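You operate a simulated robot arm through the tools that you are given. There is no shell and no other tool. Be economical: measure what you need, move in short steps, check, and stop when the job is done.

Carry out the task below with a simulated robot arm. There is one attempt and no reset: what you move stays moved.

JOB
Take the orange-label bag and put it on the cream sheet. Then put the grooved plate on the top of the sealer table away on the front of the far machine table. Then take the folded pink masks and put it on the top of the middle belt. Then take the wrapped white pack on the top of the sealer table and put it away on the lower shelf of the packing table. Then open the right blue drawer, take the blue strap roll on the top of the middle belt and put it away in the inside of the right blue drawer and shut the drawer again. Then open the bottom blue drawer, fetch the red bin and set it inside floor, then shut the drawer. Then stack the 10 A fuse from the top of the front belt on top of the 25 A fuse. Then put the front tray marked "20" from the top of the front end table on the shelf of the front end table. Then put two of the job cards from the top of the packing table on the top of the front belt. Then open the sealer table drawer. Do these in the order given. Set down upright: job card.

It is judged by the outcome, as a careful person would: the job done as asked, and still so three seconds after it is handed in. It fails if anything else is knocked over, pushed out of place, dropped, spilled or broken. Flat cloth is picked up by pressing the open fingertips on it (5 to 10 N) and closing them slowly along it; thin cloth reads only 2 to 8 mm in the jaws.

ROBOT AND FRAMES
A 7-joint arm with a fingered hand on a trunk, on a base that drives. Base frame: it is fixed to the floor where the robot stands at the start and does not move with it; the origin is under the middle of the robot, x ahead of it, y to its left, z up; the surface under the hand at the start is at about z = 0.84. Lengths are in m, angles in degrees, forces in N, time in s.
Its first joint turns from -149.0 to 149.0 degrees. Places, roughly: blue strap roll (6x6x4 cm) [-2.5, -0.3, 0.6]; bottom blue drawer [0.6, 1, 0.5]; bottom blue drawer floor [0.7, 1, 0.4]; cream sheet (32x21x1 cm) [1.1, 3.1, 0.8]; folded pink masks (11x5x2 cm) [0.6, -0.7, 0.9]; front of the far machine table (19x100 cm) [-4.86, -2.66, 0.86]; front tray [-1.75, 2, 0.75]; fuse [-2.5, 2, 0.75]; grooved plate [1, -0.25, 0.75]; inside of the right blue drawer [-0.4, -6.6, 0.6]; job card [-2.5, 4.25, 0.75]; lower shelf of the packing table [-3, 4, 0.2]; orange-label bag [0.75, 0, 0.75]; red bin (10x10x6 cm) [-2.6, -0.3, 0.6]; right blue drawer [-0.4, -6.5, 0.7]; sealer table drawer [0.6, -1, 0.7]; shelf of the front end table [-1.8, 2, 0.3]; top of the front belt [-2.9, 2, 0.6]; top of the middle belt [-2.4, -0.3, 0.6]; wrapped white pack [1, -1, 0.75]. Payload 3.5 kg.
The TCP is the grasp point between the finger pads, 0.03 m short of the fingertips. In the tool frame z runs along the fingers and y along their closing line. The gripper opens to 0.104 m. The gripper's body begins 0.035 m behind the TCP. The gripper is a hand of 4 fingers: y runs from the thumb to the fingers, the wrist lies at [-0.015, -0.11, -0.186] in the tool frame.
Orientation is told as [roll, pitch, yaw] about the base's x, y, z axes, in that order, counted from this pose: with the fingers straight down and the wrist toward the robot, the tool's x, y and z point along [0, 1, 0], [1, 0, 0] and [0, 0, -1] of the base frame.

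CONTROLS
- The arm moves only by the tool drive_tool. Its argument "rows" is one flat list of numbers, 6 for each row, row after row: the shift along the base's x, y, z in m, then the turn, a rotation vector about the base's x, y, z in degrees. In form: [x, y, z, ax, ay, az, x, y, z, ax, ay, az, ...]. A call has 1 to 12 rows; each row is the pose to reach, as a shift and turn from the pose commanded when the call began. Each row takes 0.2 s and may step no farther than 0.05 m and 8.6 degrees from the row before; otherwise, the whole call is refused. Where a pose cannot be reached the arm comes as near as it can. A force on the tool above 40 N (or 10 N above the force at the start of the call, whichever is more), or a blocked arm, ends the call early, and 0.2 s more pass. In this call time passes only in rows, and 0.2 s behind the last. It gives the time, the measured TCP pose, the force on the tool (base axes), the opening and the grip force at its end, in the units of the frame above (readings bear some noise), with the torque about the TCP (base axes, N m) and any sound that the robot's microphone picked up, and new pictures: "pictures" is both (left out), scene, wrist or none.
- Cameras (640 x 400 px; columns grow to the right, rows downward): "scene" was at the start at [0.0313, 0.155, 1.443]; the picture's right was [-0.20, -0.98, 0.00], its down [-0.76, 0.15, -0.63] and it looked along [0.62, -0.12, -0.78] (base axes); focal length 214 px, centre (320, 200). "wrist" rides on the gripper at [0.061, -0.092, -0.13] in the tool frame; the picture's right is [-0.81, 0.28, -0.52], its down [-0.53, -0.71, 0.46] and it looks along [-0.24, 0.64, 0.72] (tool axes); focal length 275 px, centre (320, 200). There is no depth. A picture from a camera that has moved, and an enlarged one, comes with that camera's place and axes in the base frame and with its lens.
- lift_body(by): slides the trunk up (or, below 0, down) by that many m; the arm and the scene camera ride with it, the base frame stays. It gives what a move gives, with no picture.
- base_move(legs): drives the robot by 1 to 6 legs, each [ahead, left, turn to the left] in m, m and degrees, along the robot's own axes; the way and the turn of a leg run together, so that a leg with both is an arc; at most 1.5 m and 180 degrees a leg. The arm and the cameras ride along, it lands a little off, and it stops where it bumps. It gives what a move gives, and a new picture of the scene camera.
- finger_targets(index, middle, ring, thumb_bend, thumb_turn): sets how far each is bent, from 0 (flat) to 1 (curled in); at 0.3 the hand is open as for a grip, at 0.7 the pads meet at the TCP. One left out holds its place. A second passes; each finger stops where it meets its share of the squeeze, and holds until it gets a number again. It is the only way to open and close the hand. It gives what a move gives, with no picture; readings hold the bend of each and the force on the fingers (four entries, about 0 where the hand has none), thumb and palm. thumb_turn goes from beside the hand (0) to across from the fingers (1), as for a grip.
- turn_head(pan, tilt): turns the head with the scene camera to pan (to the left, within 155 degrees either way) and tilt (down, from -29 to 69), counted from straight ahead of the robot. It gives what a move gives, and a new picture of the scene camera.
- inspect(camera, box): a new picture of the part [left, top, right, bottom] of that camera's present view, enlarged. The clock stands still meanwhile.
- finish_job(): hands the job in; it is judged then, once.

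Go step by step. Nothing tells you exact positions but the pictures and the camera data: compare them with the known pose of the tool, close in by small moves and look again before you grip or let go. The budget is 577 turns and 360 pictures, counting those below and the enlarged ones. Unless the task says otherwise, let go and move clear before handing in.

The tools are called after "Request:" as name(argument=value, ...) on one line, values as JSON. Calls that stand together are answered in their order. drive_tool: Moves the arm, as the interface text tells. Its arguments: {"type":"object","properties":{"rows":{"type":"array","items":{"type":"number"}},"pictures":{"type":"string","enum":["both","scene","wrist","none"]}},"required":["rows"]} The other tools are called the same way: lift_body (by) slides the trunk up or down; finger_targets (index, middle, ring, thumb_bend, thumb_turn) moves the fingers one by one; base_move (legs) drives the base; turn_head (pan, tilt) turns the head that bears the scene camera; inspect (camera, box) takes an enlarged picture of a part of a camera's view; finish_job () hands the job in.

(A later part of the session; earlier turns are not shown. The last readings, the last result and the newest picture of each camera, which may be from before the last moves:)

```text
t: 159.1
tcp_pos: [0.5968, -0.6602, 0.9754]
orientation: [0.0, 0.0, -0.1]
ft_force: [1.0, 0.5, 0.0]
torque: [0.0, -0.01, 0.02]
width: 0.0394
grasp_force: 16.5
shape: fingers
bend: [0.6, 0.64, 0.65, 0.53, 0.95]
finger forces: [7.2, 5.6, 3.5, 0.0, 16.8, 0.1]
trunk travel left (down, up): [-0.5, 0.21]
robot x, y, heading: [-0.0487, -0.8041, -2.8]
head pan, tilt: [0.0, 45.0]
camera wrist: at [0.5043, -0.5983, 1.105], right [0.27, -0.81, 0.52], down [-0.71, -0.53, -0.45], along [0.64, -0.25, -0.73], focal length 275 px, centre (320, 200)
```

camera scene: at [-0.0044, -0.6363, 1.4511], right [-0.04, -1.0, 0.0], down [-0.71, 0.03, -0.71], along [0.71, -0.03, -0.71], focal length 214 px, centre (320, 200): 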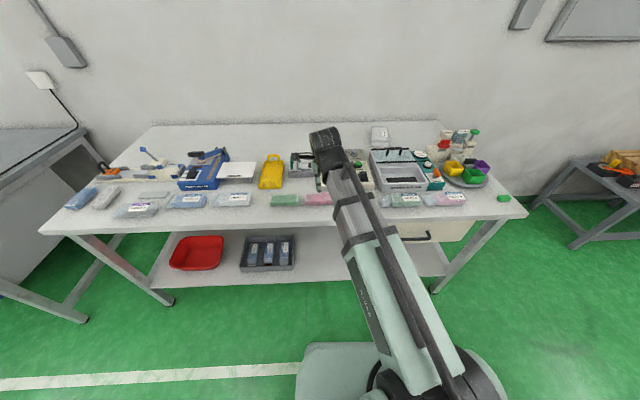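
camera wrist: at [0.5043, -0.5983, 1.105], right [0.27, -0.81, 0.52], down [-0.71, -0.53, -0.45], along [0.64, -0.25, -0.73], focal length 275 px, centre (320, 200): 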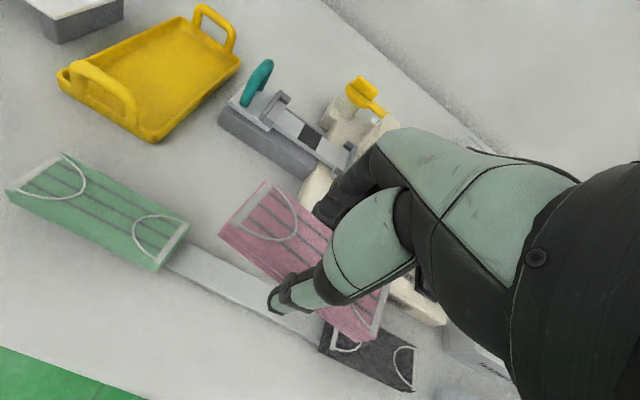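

The pink pack is held. I raise it, then turn and travel sideways along the south side of the middle belt.

Request:
drive_tool(rows=[0, 0, 0.045, 0, 0, 0, 0, 0, 0.09, 0, 0, 0, 0, 0, 0.135, 0, 0, 0, 0, 0, 0.18, 0, 0, 0, 0, -0.03, 0.21, 0, 0, 0, 0, -0.06, 0.23, 0, 0, 0, 0, -0.1, 0.24, 0, 0, 0, 0, -0.14, 0.24, 0, 0, 0], pictures="none")

Request:
base_move(legs=[[-0.2, 0, 0], [0, 0, 92.7], [-0.4, 0.5, 0], [0, 1.3, 0]])

Request:
turn_head(pan=5, tilt=40)

```text
t: 160.9
tcp_pos: [0.5986, -0.7976, 1.2108]
orientation: [0.0, 0.1, -0.1]
ft_force: [0.3, -0.5, -0.7]
torque: [-0.02, 0.01, 0.06]
width: 0.0391
grasp_force: 15.9
shape: fingers
bend: [0.6, 0.64, 0.65, 0.53, 0.94]
finger forces: [7.1, 5.6, 3.5, 0.0, 16.5, 0.0]
trunk travel left (down, up): [-0.5, 0.21]
robot x, y, heading: [-0.0493, -0.7994, -2.5]
head pan, tilt: [0.0, 45.0]
```

```text
t: 176.0
tcp_pos: [-2.1246, -0.6303, 1.2116]
orientation: [0.0, 0.0, 94.2]
ft_force: [0.1, -1.4, -0.3]
torque: [0.01, -0.01, 0.0]
width: 0.0387
grasp_force: 15.3
shape: fingers
bend: [0.61, 0.64, 0.66, 0.53, 0.95]
finger forces: [7.0, 5.4, 3.4, 0.0, 15.8, 0.1]
trunk travel left (down, up): [-0.5, 0.21]
robot x, y, heading: [-2.0668, -1.2762, 91.9]
head pan, tilt: [0.0, 45.0]
camera scene: at [-2.2366, -1.2451, 1.451], right [1.0, 0.03, 0.0], down [0.02, -0.71, -0.71], along [-0.02, 0.71, -0.71], focal length 214 px, centre (320, 200)
```

scene: 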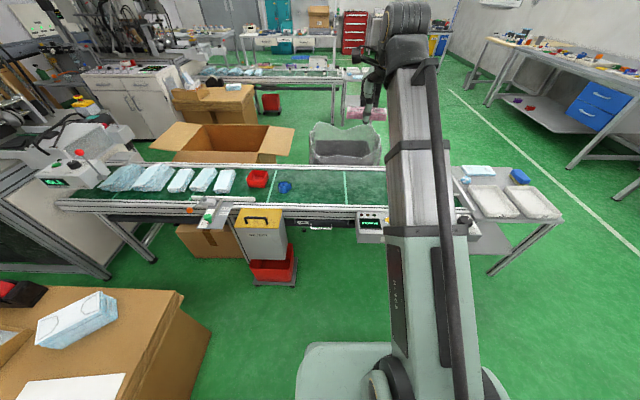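

```text
t: 176.6
tcp_pos: [-2.1256, -0.6313, 1.2118]
orientation: [0.0, 0.1, 94.2]
ft_force: [0.0, 0.3, 0.3]
torque: [-0.01, 0.01, 0.0]
width: 0.0389
grasp_force: 15.8
shape: fingers
bend: [0.61, 0.64, 0.66, 0.53, 0.95]
finger forces: [7.2, 5.3, 3.5, 0.0, 15.9, 0.1]
trunk travel left (down, up): [-0.5, 0.21]
robot x, y, heading: [-2.065, -1.2751, 91.9]
head pan, tilt: [5.0, 40.0]
camera scene: at [-2.244, -1.2419, 1.4582], right [0.99, 0.12, 0.0], down [0.08, -0.64, -0.77], along [-0.09, 0.76, -0.64], focal length 214 px, centre (320, 200)
```

scene: 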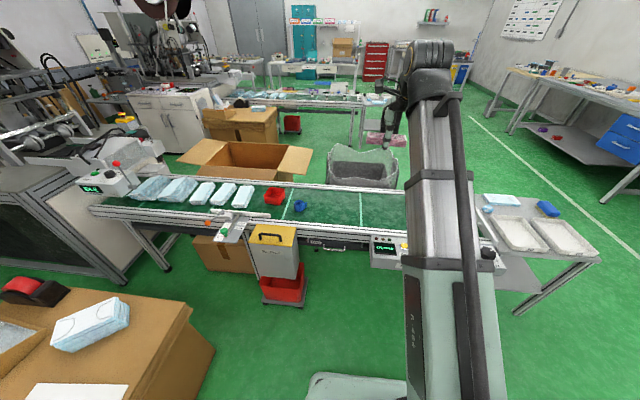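

The belt has free room right of the blue roll (belt top z≈0.63). I move 0.2 m closer and bring the pack over about [-2.18, -0.32].

Request:
base_move(legs=[[0.2, 0, 0]])

Request:
lift_body(by=-0.15)

Request:
drive_tool(rows=[-0.02, 0.035, -0.03, 0, 0, 0, -0.04, 0.07, -0.06, 0, 0, 0, -0.06, 0.1, -0.09, 0, 0, 0, -0.06, 0.11, -0.13, 0, 0, 0, -0.06, 0.11, -0.17, 0, 0, 0])

```text
t: 178.2
tcp_pos: [-2.1346, -0.4364, 1.2103]
orientation: [0.0, 0.1, 94.7]
ft_force: [-0.9, -0.3, -1.1]
torque: [0.0, 0.0, 0.03]
width: 0.039
grasp_force: 15.9
shape: fingers
bend: [0.61, 0.64, 0.66, 0.53, 0.95]
finger forces: [7.2, 5.4, 3.4, 0.1, 15.9, 0.0]
trunk travel left (down, up): [-0.5, 0.21]
robot x, y, heading: [-2.0761, -1.0825, 92.1]
head pan, tilt: [5.0, 40.0]
camera scene: at [-2.2511, -1.0488, 1.4582], right [0.99, 0.12, 0.0], down [0.08, -0.64, -0.77], along [-0.1, 0.76, -0.64], focal length 214 px, centre (320, 200)
```

scene: 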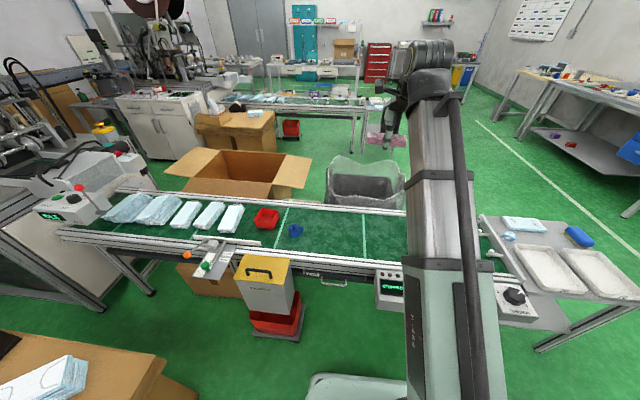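

```text
t: 179.9
tcp_pos: [-2.1356, -0.437, 1.0602]
orientation: [0.1, 0.1, 94.6]
ft_force: [0.3, 0.2, 0.0]
torque: [0.0, 0.02, 0.0]
width: 0.0391
grasp_force: 15.7
shape: fingers
bend: [0.61, 0.64, 0.66, 0.53, 0.95]
finger forces: [7.1, 5.4, 3.4, 0.0, 15.9, 0.0]
trunk travel left (down, up): [-0.35, 0.36]
robot x, y, heading: [-2.0735, -1.0837, 92.4]
head pan, tilt: [5.0, 40.0]
```

```text
refused: row 1 steps farther than a row can; nothing moved
```

Request:
drive_tool(rows=[-0.015, 0.03, -0.03, 0, 0, 0, -0.03, 0.06, -0.06, 0, 0, 0, -0.045, 0.09, -0.09, 0, 0, 0, -0.05, 0.11, -0.13, 0, 0, 0, -0.05, 0.115, -0.17, 0, 0, 0, -0.05, 0.115, -0.21, 0, 0, 0, -0.05, 0.115, -0.25, 0, 0, 0])

```text
t: 181.6
tcp_pos: [-2.1838, -0.3211, 0.8069]
orientation: [0.0, 0.0, 94.6]
ft_force: [-0.6, -0.5, -0.8]
torque: [-0.04, 0.01, -0.01]
width: 0.0386
grasp_force: 16.2
shape: fingers
bend: [0.61, 0.64, 0.66, 0.53, 0.95]
finger forces: [7.1, 5.4, 3.4, 0.0, 16.0, 0.0]
trunk travel left (down, up): [-0.35, 0.36]
robot x, y, heading: [-2.0734, -1.0835, 92.0]
head pan, tilt: [5.0, 40.0]
camera scene: at [-2.251, -1.0493, 1.3083], right [0.99, 0.12, 0.0], down [0.08, -0.64, -0.77], along [-0.1, 0.76, -0.64], focal length 214 px, centre (320, 200)
camera wrist: at [-2.2384, -0.4166, 0.9377], right [0.79, 0.34, 0.52], down [0.59, -0.67, -0.46], along [0.19, 0.66, -0.72], focal length 275 px, centre (320, 200)
```

scene: 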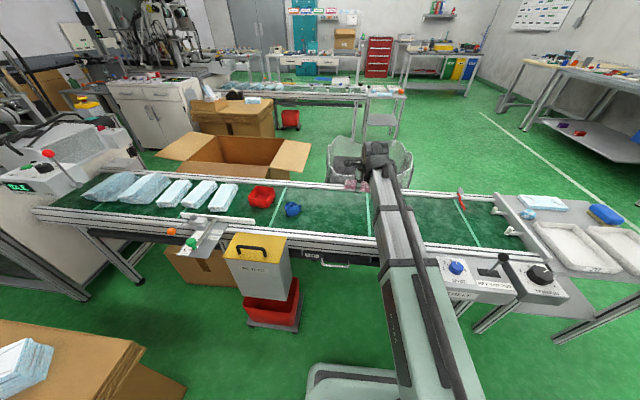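
wrist: 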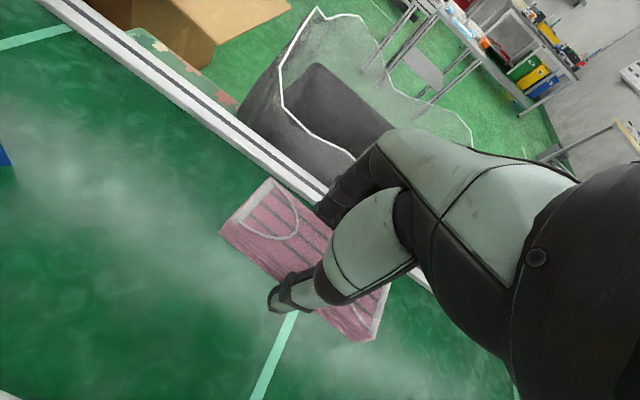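

Request:
drive_tool(rows=[0, -0.015, -0.04, 0, 0, 0, 0, -0.015, -0.08, 0, 0, 0, 0, -0.015, -0.11, 0, 0, 0, 0, -0.015, -0.12, 0, 0, 0])

```text
t: 182.6
tcp_pos: [-2.1834, -0.3361, 0.6887]
orientation: [0.0, 0.0, 94.6]
ft_force: [-0.2, 0.2, 0.3]
torque: [0.03, -0.01, -0.02]
width: 0.0387
grasp_force: 15.4
shape: fingers
bend: [0.61, 0.64, 0.66, 0.53, 0.95]
finger forces: [7.0, 5.4, 3.4, 0.0, 15.9, 0.1]
trunk travel left (down, up): [-0.35, 0.36]
robot x, y, heading: [-2.0759, -1.079, 92.1]
head pan, tilt: [5.0, 40.0]
camera scene: at [-2.251, -1.0492, 1.3083], right [0.99, 0.12, 0.0], down [0.08, -0.64, -0.77], along [-0.1, 0.76, -0.64], focal length 214 px, centre (320, 200)
camera wrist: at [-2.2375, -0.4319, 0.8187], right [0.79, 0.34, 0.52], down [0.59, -0.67, -0.45], along [0.19, 0.66, -0.72], focal length 275 px, centre (320, 200)
```

scene: 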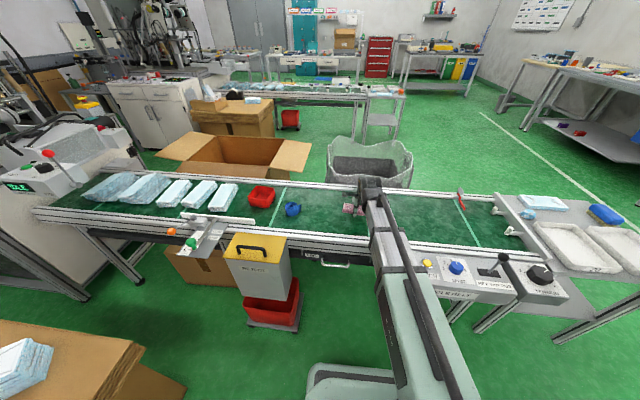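
wrist: 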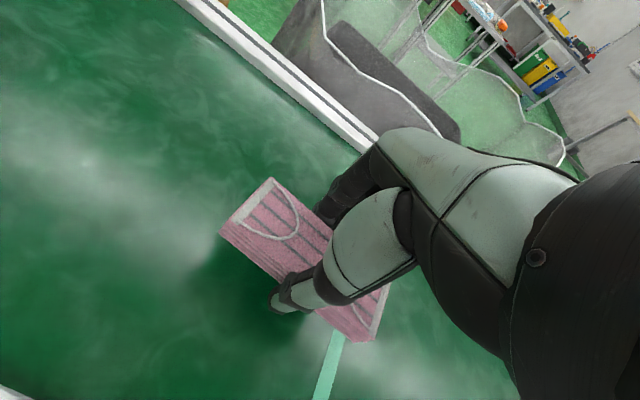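

Request:
drive_tool(rows=[0, 0, -0.006, 0, 0, 0, 0, 0, -0.012, 0, 0, 0, 0, 0, -0.017, 0, 0, 0, 0, 0, -0.021, 0, 0, 0], pictures="none")

```text
t: 183.6
tcp_pos: [-2.1846, -0.3377, 0.6689]
orientation: [0.0, 0.0, 94.6]
ft_force: [-0.4, -0.8, -0.1]
torque: [0.01, 0.02, -0.02]
width: 0.0391
grasp_force: 15.7
shape: fingers
bend: [0.61, 0.64, 0.66, 0.53, 0.95]
finger forces: [7.1, 5.3, 3.3, 0.0, 16.0, 0.0]
trunk travel left (down, up): [-0.35, 0.36]
robot x, y, heading: [-2.0749, -1.0847, 92.2]
head pan, tilt: [5.0, 40.0]
```

Request:
drive_tool(rows=[0, 0, -0.004, 0, 0, 0, 0, 0, -0.008, 0, 0, 0, 0, 0, -0.012, 0, 0, 0, 0, 0, -0.016, 0, 0, 0], pictures="wrist")

```text
t: 184.6
tcp_pos: [-2.1854, -0.3353, 0.6546]
orientation: [0.0, -0.1, 94.6]
ft_force: [0.8, 1.9, 6.3]
torque: [0.17, -0.05, 0.04]
width: 0.0388
grasp_force: 20.5
shape: fingers
bend: [0.61, 0.64, 0.66, 0.53, 0.94]
finger forces: [7.0, 13.5, 3.3, 0.1, 17.0, 0.0]
trunk travel left (down, up): [-0.35, 0.36]
robot x, y, heading: [-2.0748, -1.0847, 92.1]
head pan, tilt: [5.0, 40.0]
camera wrist: at [-2.2392, -0.4318, 0.7834], right [0.79, 0.34, 0.52], down [0.59, -0.67, -0.46], along [0.19, 0.66, -0.72], focal length 275 px, centre (320, 200)
```

wrist: 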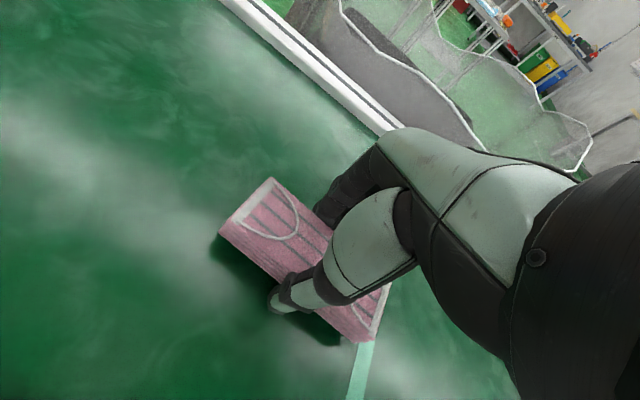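

Request:
finger_targets(index=0.35, middle=0.35, ring=0.35, thumb_bend=0.35)

Request:
drive_tool(rows=[0, 0, 0.03, 0, 0, 0, 0, 0, 0.08, 0, 0, 0, 0, 0, 0.13, 0, 0, 0, 0, 0, 0.18, 0, 0, 0, 0, 0, 0.23, 0, 0, 0, 0, -0.03, 0.27, 0, 0, 0, 0, -0.06, 0.31, 0, 0, 0])

```text
t: 185.6
tcp_pos: [-2.1851, -0.3355, 0.6528]
orientation: [-0.1, 0.0, 94.7]
ft_force: [0.3, -1.0, 0.3]
torque: [-0.03, -0.02, -0.01]
width: 0.0903
grasp_force: 0.0
shape: fingers
bend: [0.35, 0.35, 0.35, 0.35, 0.97]
finger forces: [0.1, 0.0, 0.0, 0.0, 0.0, 0.0]
trunk travel left (down, up): [-0.35, 0.36]
robot x, y, heading: [-2.0724, -1.0791, 92.2]
head pan, tilt: [5.0, 40.0]
```

```text
t: 187.2
tcp_pos: [-2.184, -0.3972, 0.9651]
orientation: [0.0, 0.0, 94.5]
ft_force: [-0.6, -0.4, 0.3]
torque: [-0.04, 0.03, 0.04]
width: 0.0904
grasp_force: 0.0
shape: fingers
bend: [0.35, 0.35, 0.35, 0.35, 0.97]
finger forces: [0.0, 0.0, 0.0, 0.0, 0.0, 0.0]
trunk travel left (down, up): [-0.35, 0.36]
robot x, y, heading: [-2.0709, -1.0795, 92.4]
head pan, tilt: [5.0, 40.0]
camera scene: at [-2.251, -1.0491, 1.3082], right [0.99, 0.12, 0.0], down [0.08, -0.64, -0.77], along [-0.1, 0.76, -0.64], focal length 214 px, centre (320, 200)
camera wrist: at [-2.2378, -0.4931, 1.0946], right [0.79, 0.34, 0.52], down [0.59, -0.67, -0.45], along [0.19, 0.66, -0.73], focal length 275 px, centre (320, 200)
```

scene: 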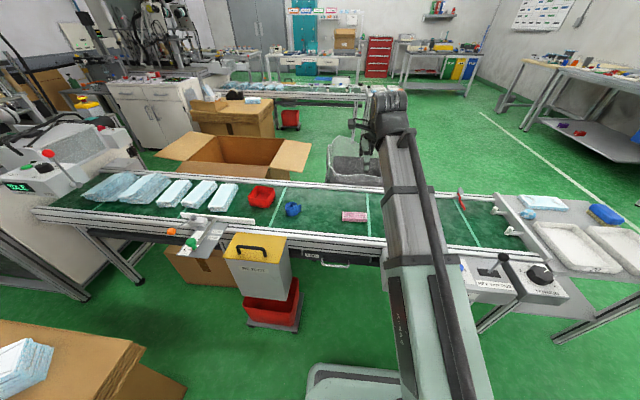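
wrist: 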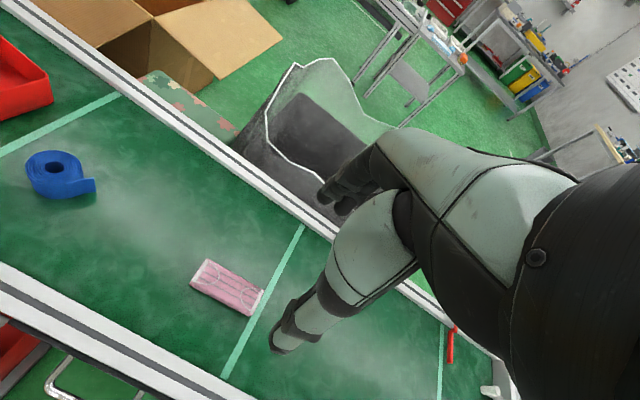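

The pink masks are on the belt. Next: the wrapped white pack at the back of the sealer table; I raise the trunk and drive back.

Request:
lift_body(by=0.2)

Request:
base_move(legs=[[-0.08, 0, 0], [0, -1.4, 0], [0, -0.6, 0], [0, 0, -92], [0, 0.15, 0]])

Request:
turn_head(pan=10, tilt=40)

```text
t: 189.3
tcp_pos: [-2.1838, -0.396, 1.1643]
orientation: [0.0, 0.0, 94.6]
ft_force: [0.1, -1.6, -0.1]
torque: [0.01, 0.02, 0.03]
width: 0.0904
grasp_force: 0.2
shape: fingers
bend: [0.35, 0.35, 0.35, 0.35, 0.97]
finger forces: [0.0, 0.0, 0.1, 0.0, 0.0, 0.0]
trunk travel left (down, up): [-0.55, 0.16]
robot x, y, heading: [-2.0721, -1.0819, 92.0]
head pan, tilt: [5.0, 40.0]
```

```text
t: 204.8
tcp_pos: [0.6136, -0.7869, 1.1656]
orientation: [0.1, -0.1, 5.8]
ft_force: [-0.6, -0.7, 0.0]
torque: [-0.01, 0.01, 0.0]
width: 0.0903
grasp_force: 0.0
shape: fingers
bend: [0.35, 0.35, 0.35, 0.35, 0.97]
finger forces: [0.0, 0.1, 0.1, 0.1, 0.0, 0.0]
trunk travel left (down, up): [-0.55, 0.16]
robot x, y, heading: [-0.0694, -0.9104, 3.4]
head pan, tilt: [5.0, 40.0]
camera scene: at [-0.0389, -0.7316, 1.5082], right [0.15, -0.99, 0.0], down [-0.64, -0.09, -0.77], along [0.76, 0.11, -0.64], focal length 214 px, centre (320, 200)
```

scene: 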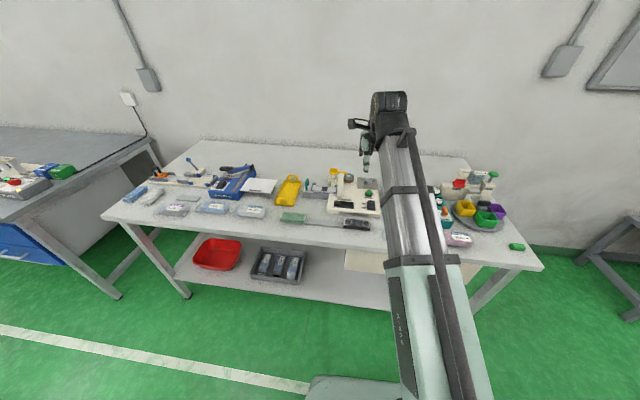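

```text
t: 205.5
tcp_pos: [0.6133, -0.787, 1.1638]
orientation: [0.0, 0.0, 5.7]
ft_force: [0.4, 0.2, -0.3]
torque: [0.03, 0.01, 0.05]
width: 0.0903
grasp_force: 0.1
shape: fingers
bend: [0.35, 0.35, 0.35, 0.35, 0.97]
finger forces: [0.1, 0.0, 0.1, 0.0, 0.0, 0.0]
trunk travel left (down, up): [-0.55, 0.16]
robot x, y, heading: [-0.0738, -0.9132, 3.4]
head pan, tilt: [10.0, 40.0]
camera scene: at [-0.0403, -0.725, 1.5083], right [0.23, -0.97, 0.0], down [-0.63, -0.15, -0.77], along [0.75, 0.18, -0.64], focal length 214 px, centre (320, 200)
```

scene: 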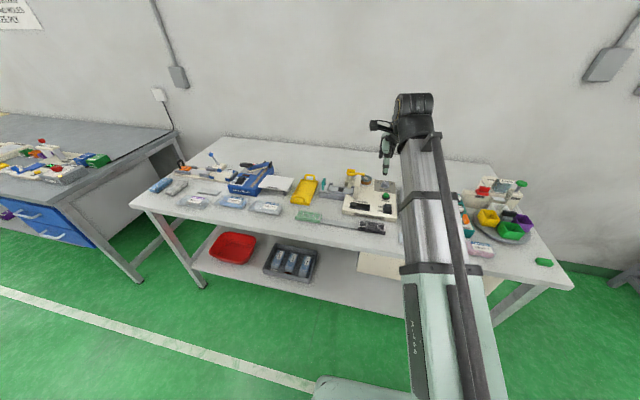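

Request:
base_move(legs=[[0.25, 0, -3.4]])

Request:
drive_tool(rows=[0, -0.04, 0, 0, 0, 0, 0.01, -0.08, 0, 0, 0, 0, 0.02, -0.12, 0, 0, 0, 0, 0.04, -0.16, 0, 0, 0, 0])

```text
t: 207.2
tcp_pos: [0.8619, -0.8182, 1.1634]
orientation: [0.1, 0.1, 2.8]
ft_force: [0.9, 0.3, -0.2]
torque: [0.0, 0.02, -0.03]
width: 0.0905
grasp_force: 0.0
shape: fingers
bend: [0.35, 0.35, 0.35, 0.35, 0.97]
finger forces: [0.1, 0.1, 0.0, 0.0, 0.0, 0.0]
trunk travel left (down, up): [-0.55, 0.16]
robot x, y, heading: [0.1719, -0.9048, 0.6]
head pan, tilt: [10.0, 40.0]
camera scene: at [0.2135, -0.719, 1.5082], right [0.18, -0.98, 0.0], down [-0.63, -0.11, -0.77], along [0.75, 0.14, -0.64], focal length 214 px, centre (320, 200)
```

scene: 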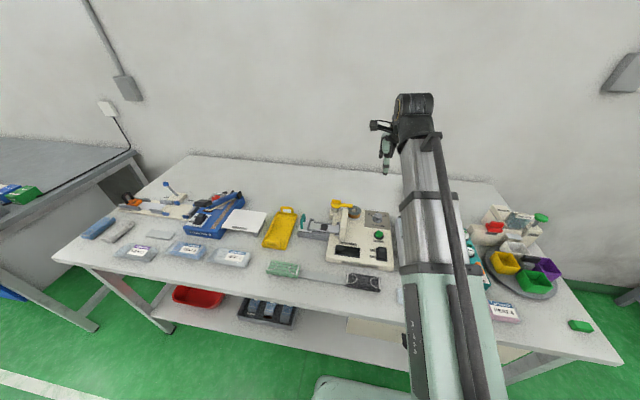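

```text
t: 208.2
tcp_pos: [0.9013, -0.9778, 1.1665]
orientation: [-0.1, 0.1, 2.6]
ft_force: [0.3, 0.7, 1.2]
torque: [-0.02, -0.02, 0.01]
width: 0.0906
grasp_force: 0.1
shape: fingers
bend: [0.35, 0.35, 0.35, 0.35, 0.97]
finger forces: [0.0, 0.0, 0.0, 0.0, 0.1, 0.1]
trunk travel left (down, up): [-0.55, 0.16]
robot x, y, heading: [0.1734, -0.9041, 0.3]
head pan, tilt: [10.0, 40.0]
camera scene: at [0.2131, -0.7193, 1.5083], right [0.18, -0.98, 0.0], down [-0.63, -0.11, -0.77], along [0.75, 0.14, -0.64], focal length 214 px, centre (320, 200)
camera wrist: at [0.8064, -0.9202, 1.2959], right [0.31, -0.8, 0.52], down [-0.69, -0.57, -0.46], along [0.66, -0.21, -0.72], focal length 275 px, centre (320, 200)
```

scene: 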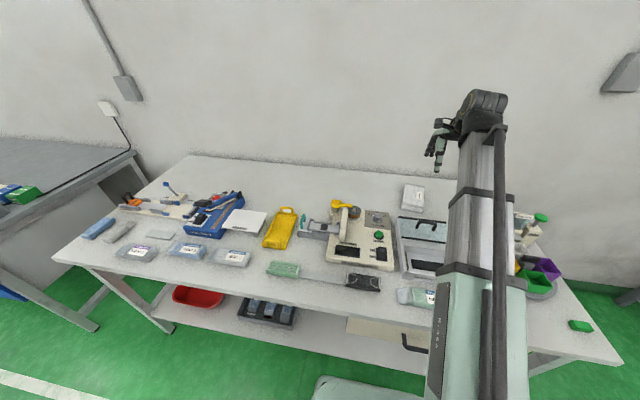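
wrist: 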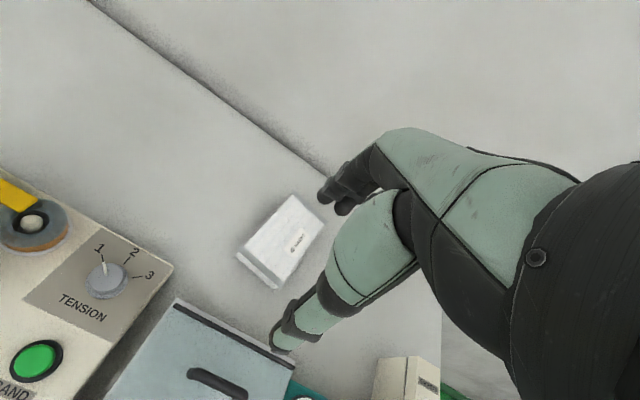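

The white pack is centred near [1.07, -1.015], long axis roughly along x (−10°), about 9 cm wide. I open the hand wide and turn it to yaw −100 so it closes across the width.

Request:
finger_targets(index=0.25, middle=0.25, ring=0.25, thumb_bend=0.22)

Request:
drive_tool(rows=[0.012, 0, 0.01, 0, 0, -8.5, 0.025, 0, 0.02, 0, 0, -17, 0.04, 0, 0.03, 0, 0, -25.5, 0.055, 0, 0.04, 0, 0, -34, 0.07, 0, 0.04, 0, 0, -42.5, 0.085, 0, 0.04, 0, 0, -51, 0.1, -0.01, 0.04, 0, 0, -59.5, 0.115, -0.015, 0.04, 0, 0, -68, 0.13, -0.02, 0.04, 0, 0, -76.5, 0.14, -0.025, 0.04, 0, 0, -85, 0.15, -0.03, 0.04, 0, 0, -93.5, 0.16, -0.035, 0.03, 0, 0, -102])

```text
t: 209.2
tcp_pos: [0.9013, -0.977, 1.1666]
orientation: [0.0, 0.0, 2.8]
ft_force: [0.2, 0.3, -0.2]
torque: [-0.02, 0.01, -0.01]
width: 0.1165
grasp_force: 0.0
shape: fingers
bend: [0.25, 0.25, 0.25, 0.22, 0.97]
finger forces: [0.0, 0.0, 0.0, 0.1, 0.0, 0.0]
trunk travel left (down, up): [-0.55, 0.16]
robot x, y, heading: [0.1755, -0.906, 0.4]
head pan, tilt: [10.0, 40.0]
```

```text
t: 211.8
tcp_pos: [1.0367, -1.012, 1.1852]
orientation: [0.0, 0.0, -99.4]
ft_force: [-0.7, 0.0, 0.0]
torque: [0.01, 0.03, 0.0]
width: 0.1167
grasp_force: 0.1
shape: fingers
bend: [0.25, 0.25, 0.25, 0.22, 0.97]
finger forces: [0.0, 0.0, 0.0, 0.0, 0.0, 0.0]
out of reach, approached as far as the arm can: row 11, 12
trunk travel left (down, up): [-0.55, 0.16]
robot x, y, heading: [0.1726, -0.903, -0.2]
head pan, tilt: [10.0, 40.0]
camera scene: at [0.2132, -0.7191, 1.5083], right [0.18, -0.98, 0.0], down [-0.63, -0.11, -0.77], along [0.75, 0.14, -0.64], focal length 214 px, centre (320, 200)
camera wrist: at [1.1117, -0.9308, 1.315], right [-0.85, -0.14, 0.52], down [-0.41, 0.79, -0.46], along [-0.35, -0.6, -0.72], focal length 275 px, centre (320, 200)
```

scene: 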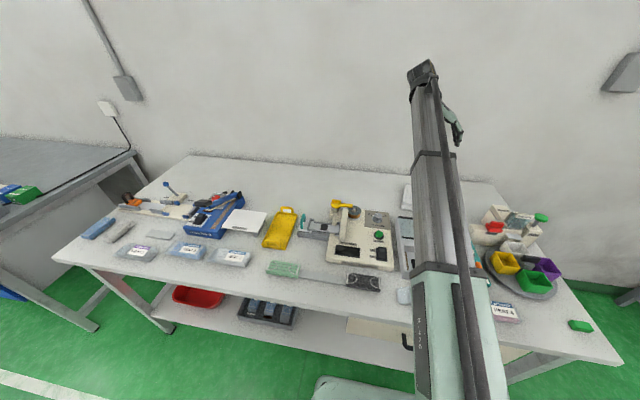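
wrist: 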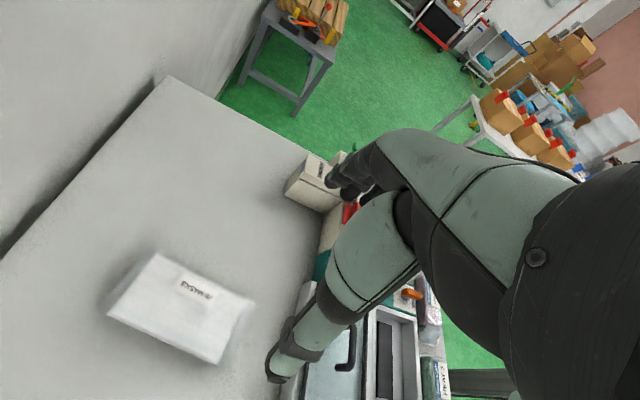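

Request:
base_move(legs=[[0.045, 0, 0]])

Request:
drive_tool(rows=[-0.005, -0.005, -0.04, 0, 0, 3, -0.01, -0.01, -0.08, 0, 0, 3, -0.015, -0.01, -0.12, 0, 0, 3, -0.015, -0.01, -0.16, 0, 0, 3], pictures="wrist")

```text
t: 212.8
tcp_pos: [1.0831, -1.0115, 1.1856]
orientation: [0.0, 0.0, -99.4]
ft_force: [-0.1, -0.4, -0.7]
torque: [-0.01, 0.01, 0.01]
width: 0.1166
grasp_force: 0.0
shape: fingers
bend: [0.25, 0.25, 0.25, 0.22, 0.97]
finger forces: [0.0, 0.0, 0.0, 0.0, 0.0, 0.0]
trunk travel left (down, up): [-0.55, 0.16]
robot x, y, heading: [0.2166, -0.9048, 0.4]
head pan, tilt: [10.0, 40.0]
camera scene: at [0.2594, -0.7189, 1.5082], right [0.18, -0.98, 0.0], down [-0.63, -0.11, -0.77], along [0.75, 0.14, -0.64], focal length 214 px, centre (320, 200)
```

scene: 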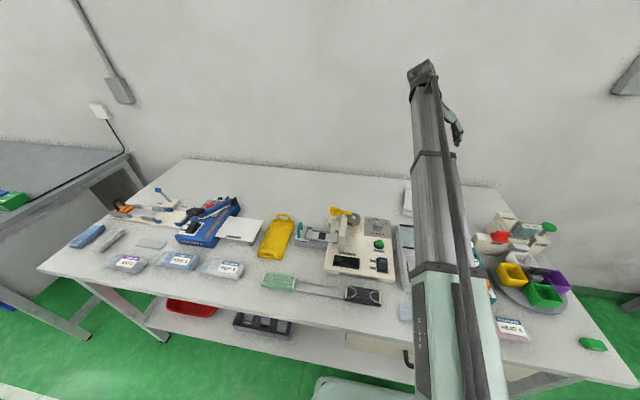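

```text
t: 213.8
tcp_pos: [1.0662, -1.0237, 1.0244]
orientation: [0.1, -0.1, -96.4]
ft_force: [0.5, 0.6, -0.1]
torque: [0.01, 0.0, 0.01]
width: 0.1169
grasp_force: 0.2
shape: fingers
bend: [0.25, 0.25, 0.25, 0.22, 0.97]
finger forces: [0.1, 0.1, 0.0, 0.1, 0.0, 0.0]
trunk travel left (down, up): [-0.55, 0.16]
robot x, y, heading: [0.2206, -0.9015, 0.2]
head pan, tilt: [10.0, 40.0]
camera wrist: at [1.1357, -0.9393, 1.1538], right [-0.84, -0.18, 0.52], down [-0.45, 0.77, -0.46], along [-0.31, -0.61, -0.73], focal length 275 px, centre (320, 200)
```

wrist: 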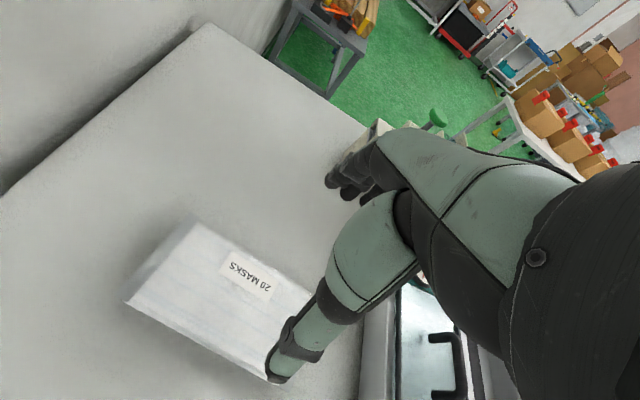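

Request:
drive_tool(rows=[0, 0.012, -0.03, 0, 0, -3.5, 0, 0.012, -0.07, 0, 0, -3.5, 0, 0.012, -0.11, 0, 0, -3.5], pictures="wrist")

```text
t: 214.6
tcp_pos: [1.0662, -1.0117, 0.9139]
orientation: [0.1, 0.1, -99.9]
ft_force: [-0.4, -0.7, 0.2]
torque: [-0.03, 0.01, 0.0]
width: 0.1169
grasp_force: 0.1
shape: fingers
bend: [0.25, 0.25, 0.25, 0.22, 0.97]
finger forces: [0.0, 0.0, 0.0, 0.0, 0.0, 0.0]
trunk travel left (down, up): [-0.55, 0.16]
robot x, y, heading: [0.2198, -0.9042, 0.1]
head pan, tilt: [10.0, 40.0]
camera wrist: at [1.1402, -0.9317, 1.0435], right [-0.85, -0.13, 0.52], down [-0.4, 0.79, -0.46], along [-0.35, -0.59, -0.73], focal length 275 px, centre (320, 200)
```

wrist: 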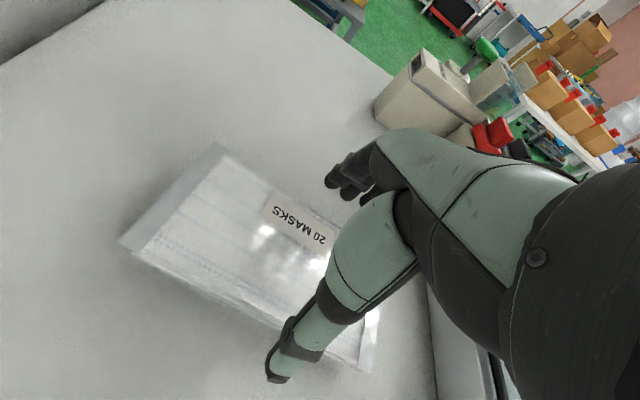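

Request:
drive_tool(rows=[0, 0.001, -0.02, 0, 0, 0, 0, 0.001, -0.038, 0, 0, 0], pictures="wrist")

Request:
finger_targets(index=0.7, middle=0.7, ring=0.7, thumb_bend=0.7)

Request:
drive_tool(rows=[0, 0, 0.02, 0, 0, 0, 0, 0, 0.06, 0, 0, 0, 0, 0, 0.1, 0, 0, 0], pictures="wrist")

```text
t: 215.2
tcp_pos: [1.0657, -1.0103, 0.8767]
orientation: [0.0, 0.0, -99.9]
ft_force: [0.4, -0.2, 0.7]
torque: [-0.05, -0.02, 0.0]
width: 0.1171
grasp_force: 0.1
shape: fingers
bend: [0.25, 0.25, 0.25, 0.22, 0.97]
finger forces: [0.4, 0.0, 0.0, 0.0, 0.1, 0.0]
trunk travel left (down, up): [-0.55, 0.16]
robot x, y, heading: [0.2178, -0.9044, 0.1]
head pan, tilt: [10.0, 40.0]
camera wrist: at [1.1404, -0.9303, 1.0065], right [-0.85, -0.13, 0.52], down [-0.4, 0.79, -0.46], along [-0.35, -0.59, -0.73], focal length 275 px, centre (320, 200)
```

wrist: 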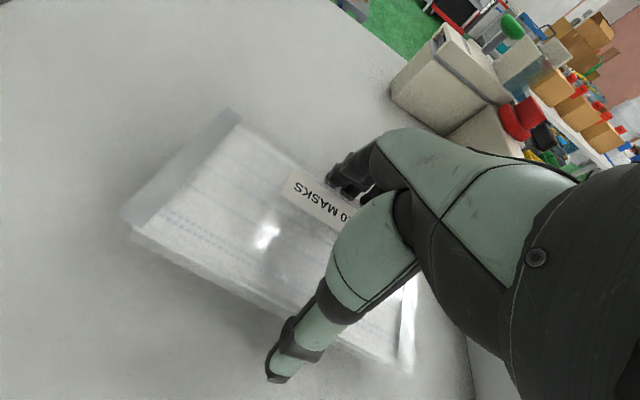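

```text
t: 216.2
tcp_pos: [1.0639, -1.0115, 0.8783]
orientation: [0.2, 0.0, -99.9]
ft_force: [1.4, -5.5, 12.5]
torque: [-0.69, 0.12, 0.12]
width: 0.0999
grasp_force: 31.7
shape: fingers
bend: [0.36, 0.46, 0.46, 0.25, 0.94]
finger forces: [14.5, 9.5, 10.6, 0.1, 28.4, 0.1]
trunk travel left (down, up): [-0.55, 0.16]
robot x, y, heading: [0.2208, -0.9061, 0.5]
head pan, tilt: [10.0, 40.0]
```

```text
t: 216.9
tcp_pos: [1.0697, -1.0101, 0.9774]
orientation: [0.2, 0.0, -99.9]
ft_force: [0.5, -0.7, -0.2]
torque: [-0.02, 0.02, -0.02]
width: 0.0999
grasp_force: 30.9
shape: fingers
bend: [0.37, 0.47, 0.47, 0.24, 0.93]
finger forces: [12.7, 8.9, 9.6, 0.0, 30.1, 0.0]
trunk travel left (down, up): [-0.55, 0.16]
robot x, y, heading: [0.2191, -0.901, 0.4]
head pan, tilt: [10.0, 40.0]
camera wrist: at [1.1443, -0.9292, 1.1068], right [-0.85, -0.13, 0.52], down [-0.4, 0.79, -0.46], along [-0.35, -0.59, -0.73], focal length 275 px, centre (320, 200)
```

wrist: 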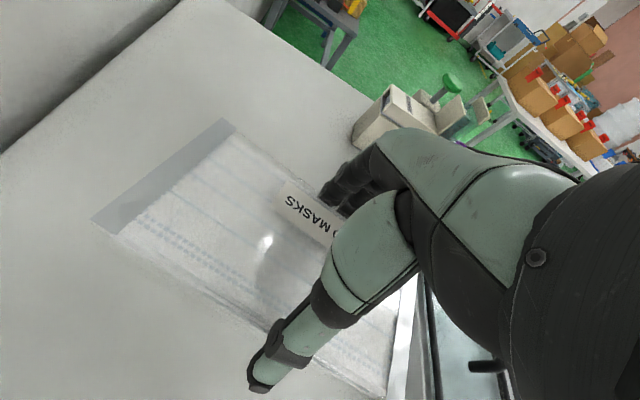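

The pack is held. I lift and swing the wrist back behind the hand while retracting.

Request:
drive_tool(rows=[0, 0, 0.045, 0, 0, 0, -0.005, 0, 0.09, 0, 0, 0, -0.02, 0, 0.135, 0, 0, 0, -0.04, 0, 0.17, 0, 0, 0, -0.07, 0.0, 0.19, 0, 0, 0, -0.1, 0.0, 0.2, 0, 0, 0], pictures="none")

Request:
drive_tool(rows=[-0.025, 0.01, 0, 0, 0, 8.4, -0.05, 0.02, 0, 0, 0, 16.8, -0.075, 0.03, 0, 0, 0, 25.2, -0.1, 0.04, 0, 0, 0, 33.6, -0.125, 0.05, 0, 0, 0, 42, -0.15, 0.06, 0, 0, 0, 50.4, -0.17, 0.07, 0, 0, 0, 58.8, -0.185, 0.08, 0, 0, 0, 67.2, -0.2, 0.09, 0, 0, 0, 75.6, -0.21, 0.1, 0, 0, 0, 84, -0.22, 0.11, 0, 0, 0, 92.4, -0.22, 0.12, 0, 0, 0, 100])

```text
t: 218.3
tcp_pos: [0.9666, -1.0091, 1.1791]
orientation: [0.1, 0.0, -99.9]
ft_force: [-1.2, 0.5, -1.0]
torque: [-0.02, 0.0, -0.02]
width: 0.1001
grasp_force: 30.9
shape: fingers
bend: [0.37, 0.47, 0.47, 0.24, 0.93]
finger forces: [12.6, 8.9, 9.6, 0.0, 29.9, 0.1]
trunk travel left (down, up): [-0.55, 0.16]
robot x, y, heading: [0.218, -0.902, 0.2]
head pan, tilt: [10.0, 40.0]
```

```text
t: 220.9
tcp_pos: [0.7456, -0.8875, 1.1769]
orientation: [0.1, 0.0, 0.3]
ft_force: [0.6, -0.2, -0.1]
torque: [0.0, -0.06, -0.01]
width: 0.0999
grasp_force: 30.5
shape: fingers
bend: [0.37, 0.47, 0.47, 0.24, 0.93]
finger forces: [12.5, 8.8, 9.5, 0.1, 29.7, 0.0]
trunk travel left (down, up): [-0.55, 0.16]
robot x, y, heading: [0.2179, -0.9053, 0.2]
head pan, tilt: [10.0, 40.0]
camera scene: at [0.2584, -0.7189, 1.5083], right [0.18, -0.98, 0.0], down [-0.63, -0.11, -0.77], along [0.75, 0.14, -0.64], focal length 214 px, centre (320, 200)
camera wrist: at [0.6533, -0.8257, 1.3071], right [0.28, -0.81, 0.52], down [-0.71, -0.54, -0.46], along [0.65, -0.24, -0.72], focal length 275 px, centre (320, 200)
```

scene: 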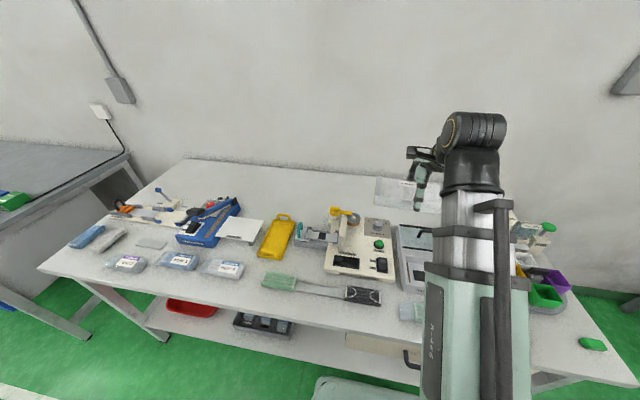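
wrist: 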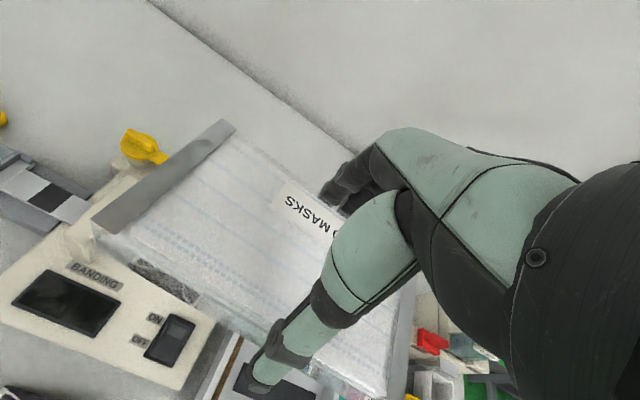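

Next I drive north through the aisle toward the packing table.

Request:
base_move(legs=[[-0.5, 0, 0], [0, 0, 90], [1.5, 0, 0], [1.5, 0, 0], [0.5, 0, 0]])

Request:
turn_head(pan=60, tilt=25)

```text
t: 244.3
tcp_pos: [-0.2957, 3.1156, 1.1774]
orientation: [0.1, 0.1, 89.8]
ft_force: [0.1, -0.2, -0.7]
torque: [-0.02, 0.0, -0.01]
width: 0.0994
grasp_force: 29.9
shape: fingers
bend: [0.37, 0.47, 0.47, 0.24, 0.93]
finger forces: [12.2, 8.6, 9.5, 0.0, 29.2, 0.1]
trunk travel left (down, up): [-0.55, 0.16]
robot x, y, heading: [-0.283, 2.5887, 90.0]
head pan, tilt: [10.0, 40.0]
camera scene: at [-0.4654, 2.6276, 1.5082], right [0.99, 0.17, 0.0], down [0.11, -0.63, -0.77], along [-0.13, 0.75, -0.64], focal length 214 px, centre (320, 200)
```

scene: 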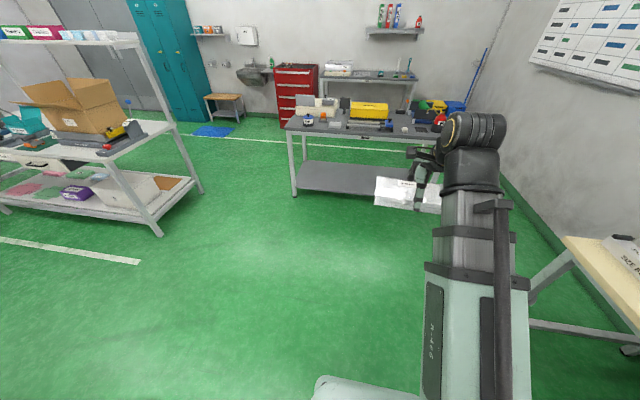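

```text
t: 245.5
tcp_pos: [-0.2957, 3.1153, 1.1777]
orientation: [0.2, 0.0, 89.7]
ft_force: [-0.3, 0.1, -1.1]
torque: [0.04, -0.02, -0.03]
width: 0.0997
grasp_force: 30.1
shape: fingers
bend: [0.37, 0.47, 0.47, 0.24, 0.93]
finger forces: [12.2, 8.7, 9.5, 0.0, 29.3, 0.0]
trunk travel left (down, up): [-0.55, 0.16]
robot x, y, heading: [-0.2842, 2.5867, 89.8]
head pan, tilt: [60.0, 25.0]
camera scene: at [-0.5306, 2.5899, 1.5316], right [0.5, 0.86, 0.0], down [0.37, -0.21, -0.91], along [-0.78, 0.46, -0.42], focal length 214 px, centre (320, 200)
```

scene: 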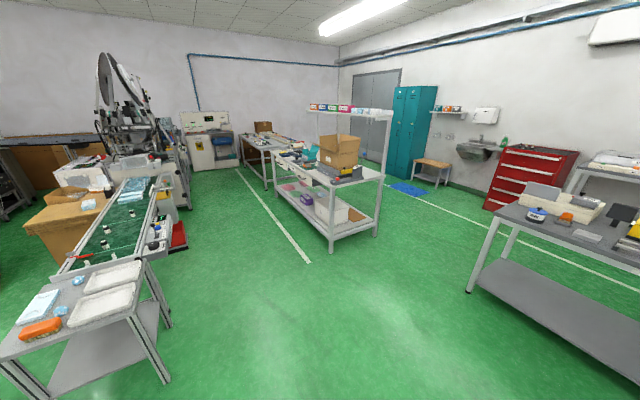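

Request:
inspect(camera="scene", box=[230, 95, 410, 270])

```text
2.29 times, centred on (320, 182) of scene
camera zoom: at [-0.5306, 2.5899, 1.5316], right [0.5, 0.86, 0.0], down [0.37, -0.21, -0.91], along [-0.78, 0.46, -0.42], focal length 490 px, centre (320, 240)
```

zoom: 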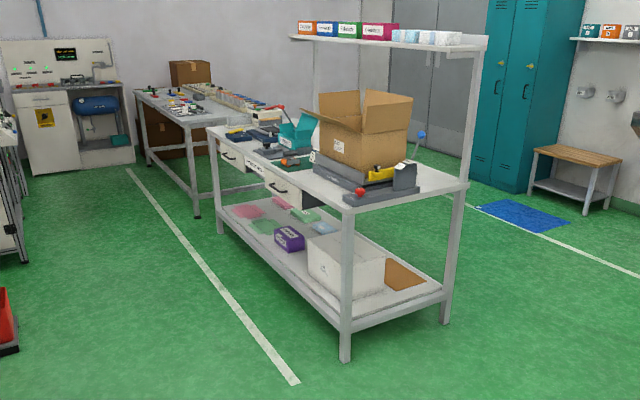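

Request:
base_move(legs=[[0.2, 0, 0], [0, 1.25, 0], [0, 1.2, 0]])

Request:
turn_head(pan=10, tilt=50)

```text
t: 259.0
tcp_pos: [-2.8272, 3.3125, 1.1772]
orientation: [0.2, 0.0, 90.5]
ft_force: [0.1, -0.8, -0.8]
torque: [0.01, -0.02, -0.01]
width: 0.0996
grasp_force: 29.8
shape: fingers
bend: [0.37, 0.47, 0.47, 0.24, 0.93]
finger forces: [12.3, 8.7, 9.4, 0.0, 29.2, 0.1]
trunk travel left (down, up): [-0.55, 0.16]
robot x, y, heading: [-2.8075, 2.7825, 90.7]
head pan, tilt: [60.0, 25.0]
camera scene: at [-3.0555, 2.7837, 1.5316], right [0.49, 0.87, 0.0], down [0.37, -0.21, -0.91], along [-0.79, 0.45, -0.42], focal length 214 px, centre (320, 200)
```

scene: 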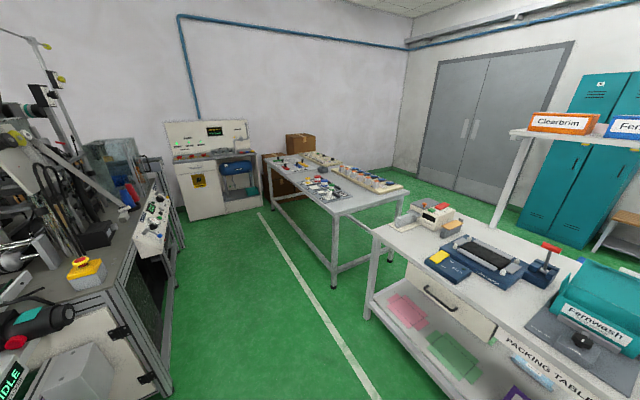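

```text
t: 260.2
tcp_pos: [-2.8269, 3.3128, 1.1768]
orientation: [0.1, 0.0, 90.4]
ft_force: [0.0, 0.1, -1.1]
torque: [0.03, -0.01, 0.01]
width: 0.0997
grasp_force: 29.8
shape: fingers
bend: [0.37, 0.47, 0.47, 0.24, 0.93]
finger forces: [12.2, 8.7, 9.5, 0.0, 29.2, 0.1]
trunk travel left (down, up): [-0.55, 0.16]
robot x, y, heading: [-2.8082, 2.7892, 90.2]
head pan, tilt: [10.0, 50.0]
camera scene: at [-2.9894, 2.8142, 1.4941], right [0.98, 0.18, 0.0], down [0.14, -0.75, -0.64], along [-0.12, 0.63, -0.77], focal length 214 px, centre (320, 200)
```

scene: 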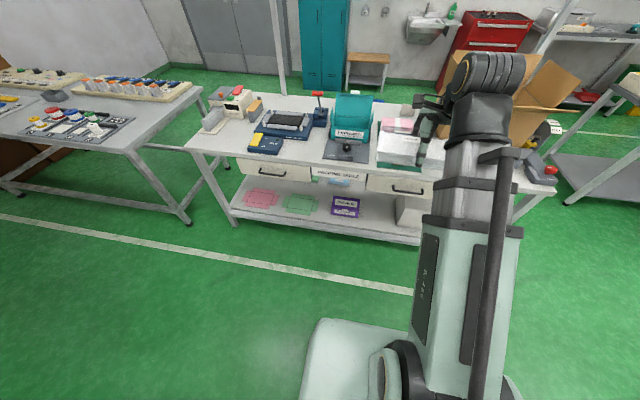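

Request:
lift_body(by=-0.5)

Request:
turn_head(pan=10, tilt=35)

Request:
inspect(camera="scene", box=[180, 120, 480, 300])

```text
refused: -0.5 is not a number from -0.4 to 0.4
```

```text
t: 260.9
tcp_pos: [-2.8268, 3.313, 1.1777]
orientation: [0.1, 0.0, 90.4]
ft_force: [0.7, 0.0, 0.0]
torque: [0.02, -0.03, 0.0]
width: 0.0996
grasp_force: 30.5
shape: fingers
bend: [0.37, 0.47, 0.47, 0.24, 0.93]
finger forces: [12.3, 8.7, 9.6, 0.0, 29.2, 0.0]
trunk travel left (down, up): [-0.55, 0.16]
robot x, y, heading: [-2.8081, 2.7842, 90.5]
head pan, tilt: [10.0, 35.0]
camera scene: at [-2.9913, 2.825, 1.5157], right [0.98, 0.18, 0.0], down [0.11, -0.56, -0.82], along [-0.15, 0.8, -0.57], focal length 214 px, centre (320, 200)
```

scene: 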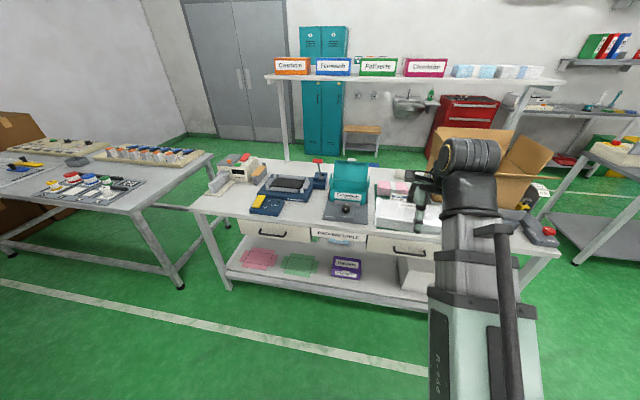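

```text
2.13 times, centred on (330, 210) of scene
camera zoom: at [-2.9913, 2.825, 1.5157], right [0.98, 0.18, 0.0], down [0.11, -0.56, -0.82], along [-0.15, 0.8, -0.57], focal length 458 px, centre (299, 179)
```

zoom: 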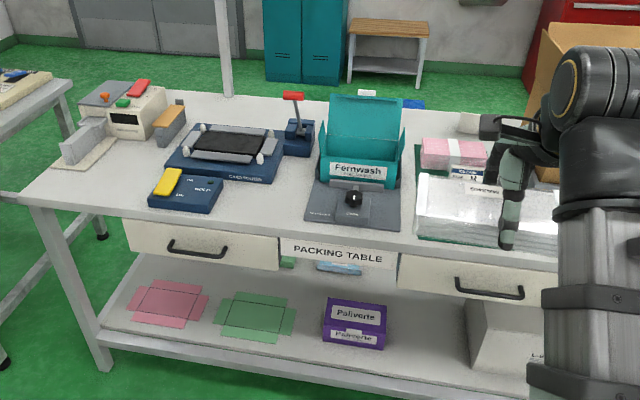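

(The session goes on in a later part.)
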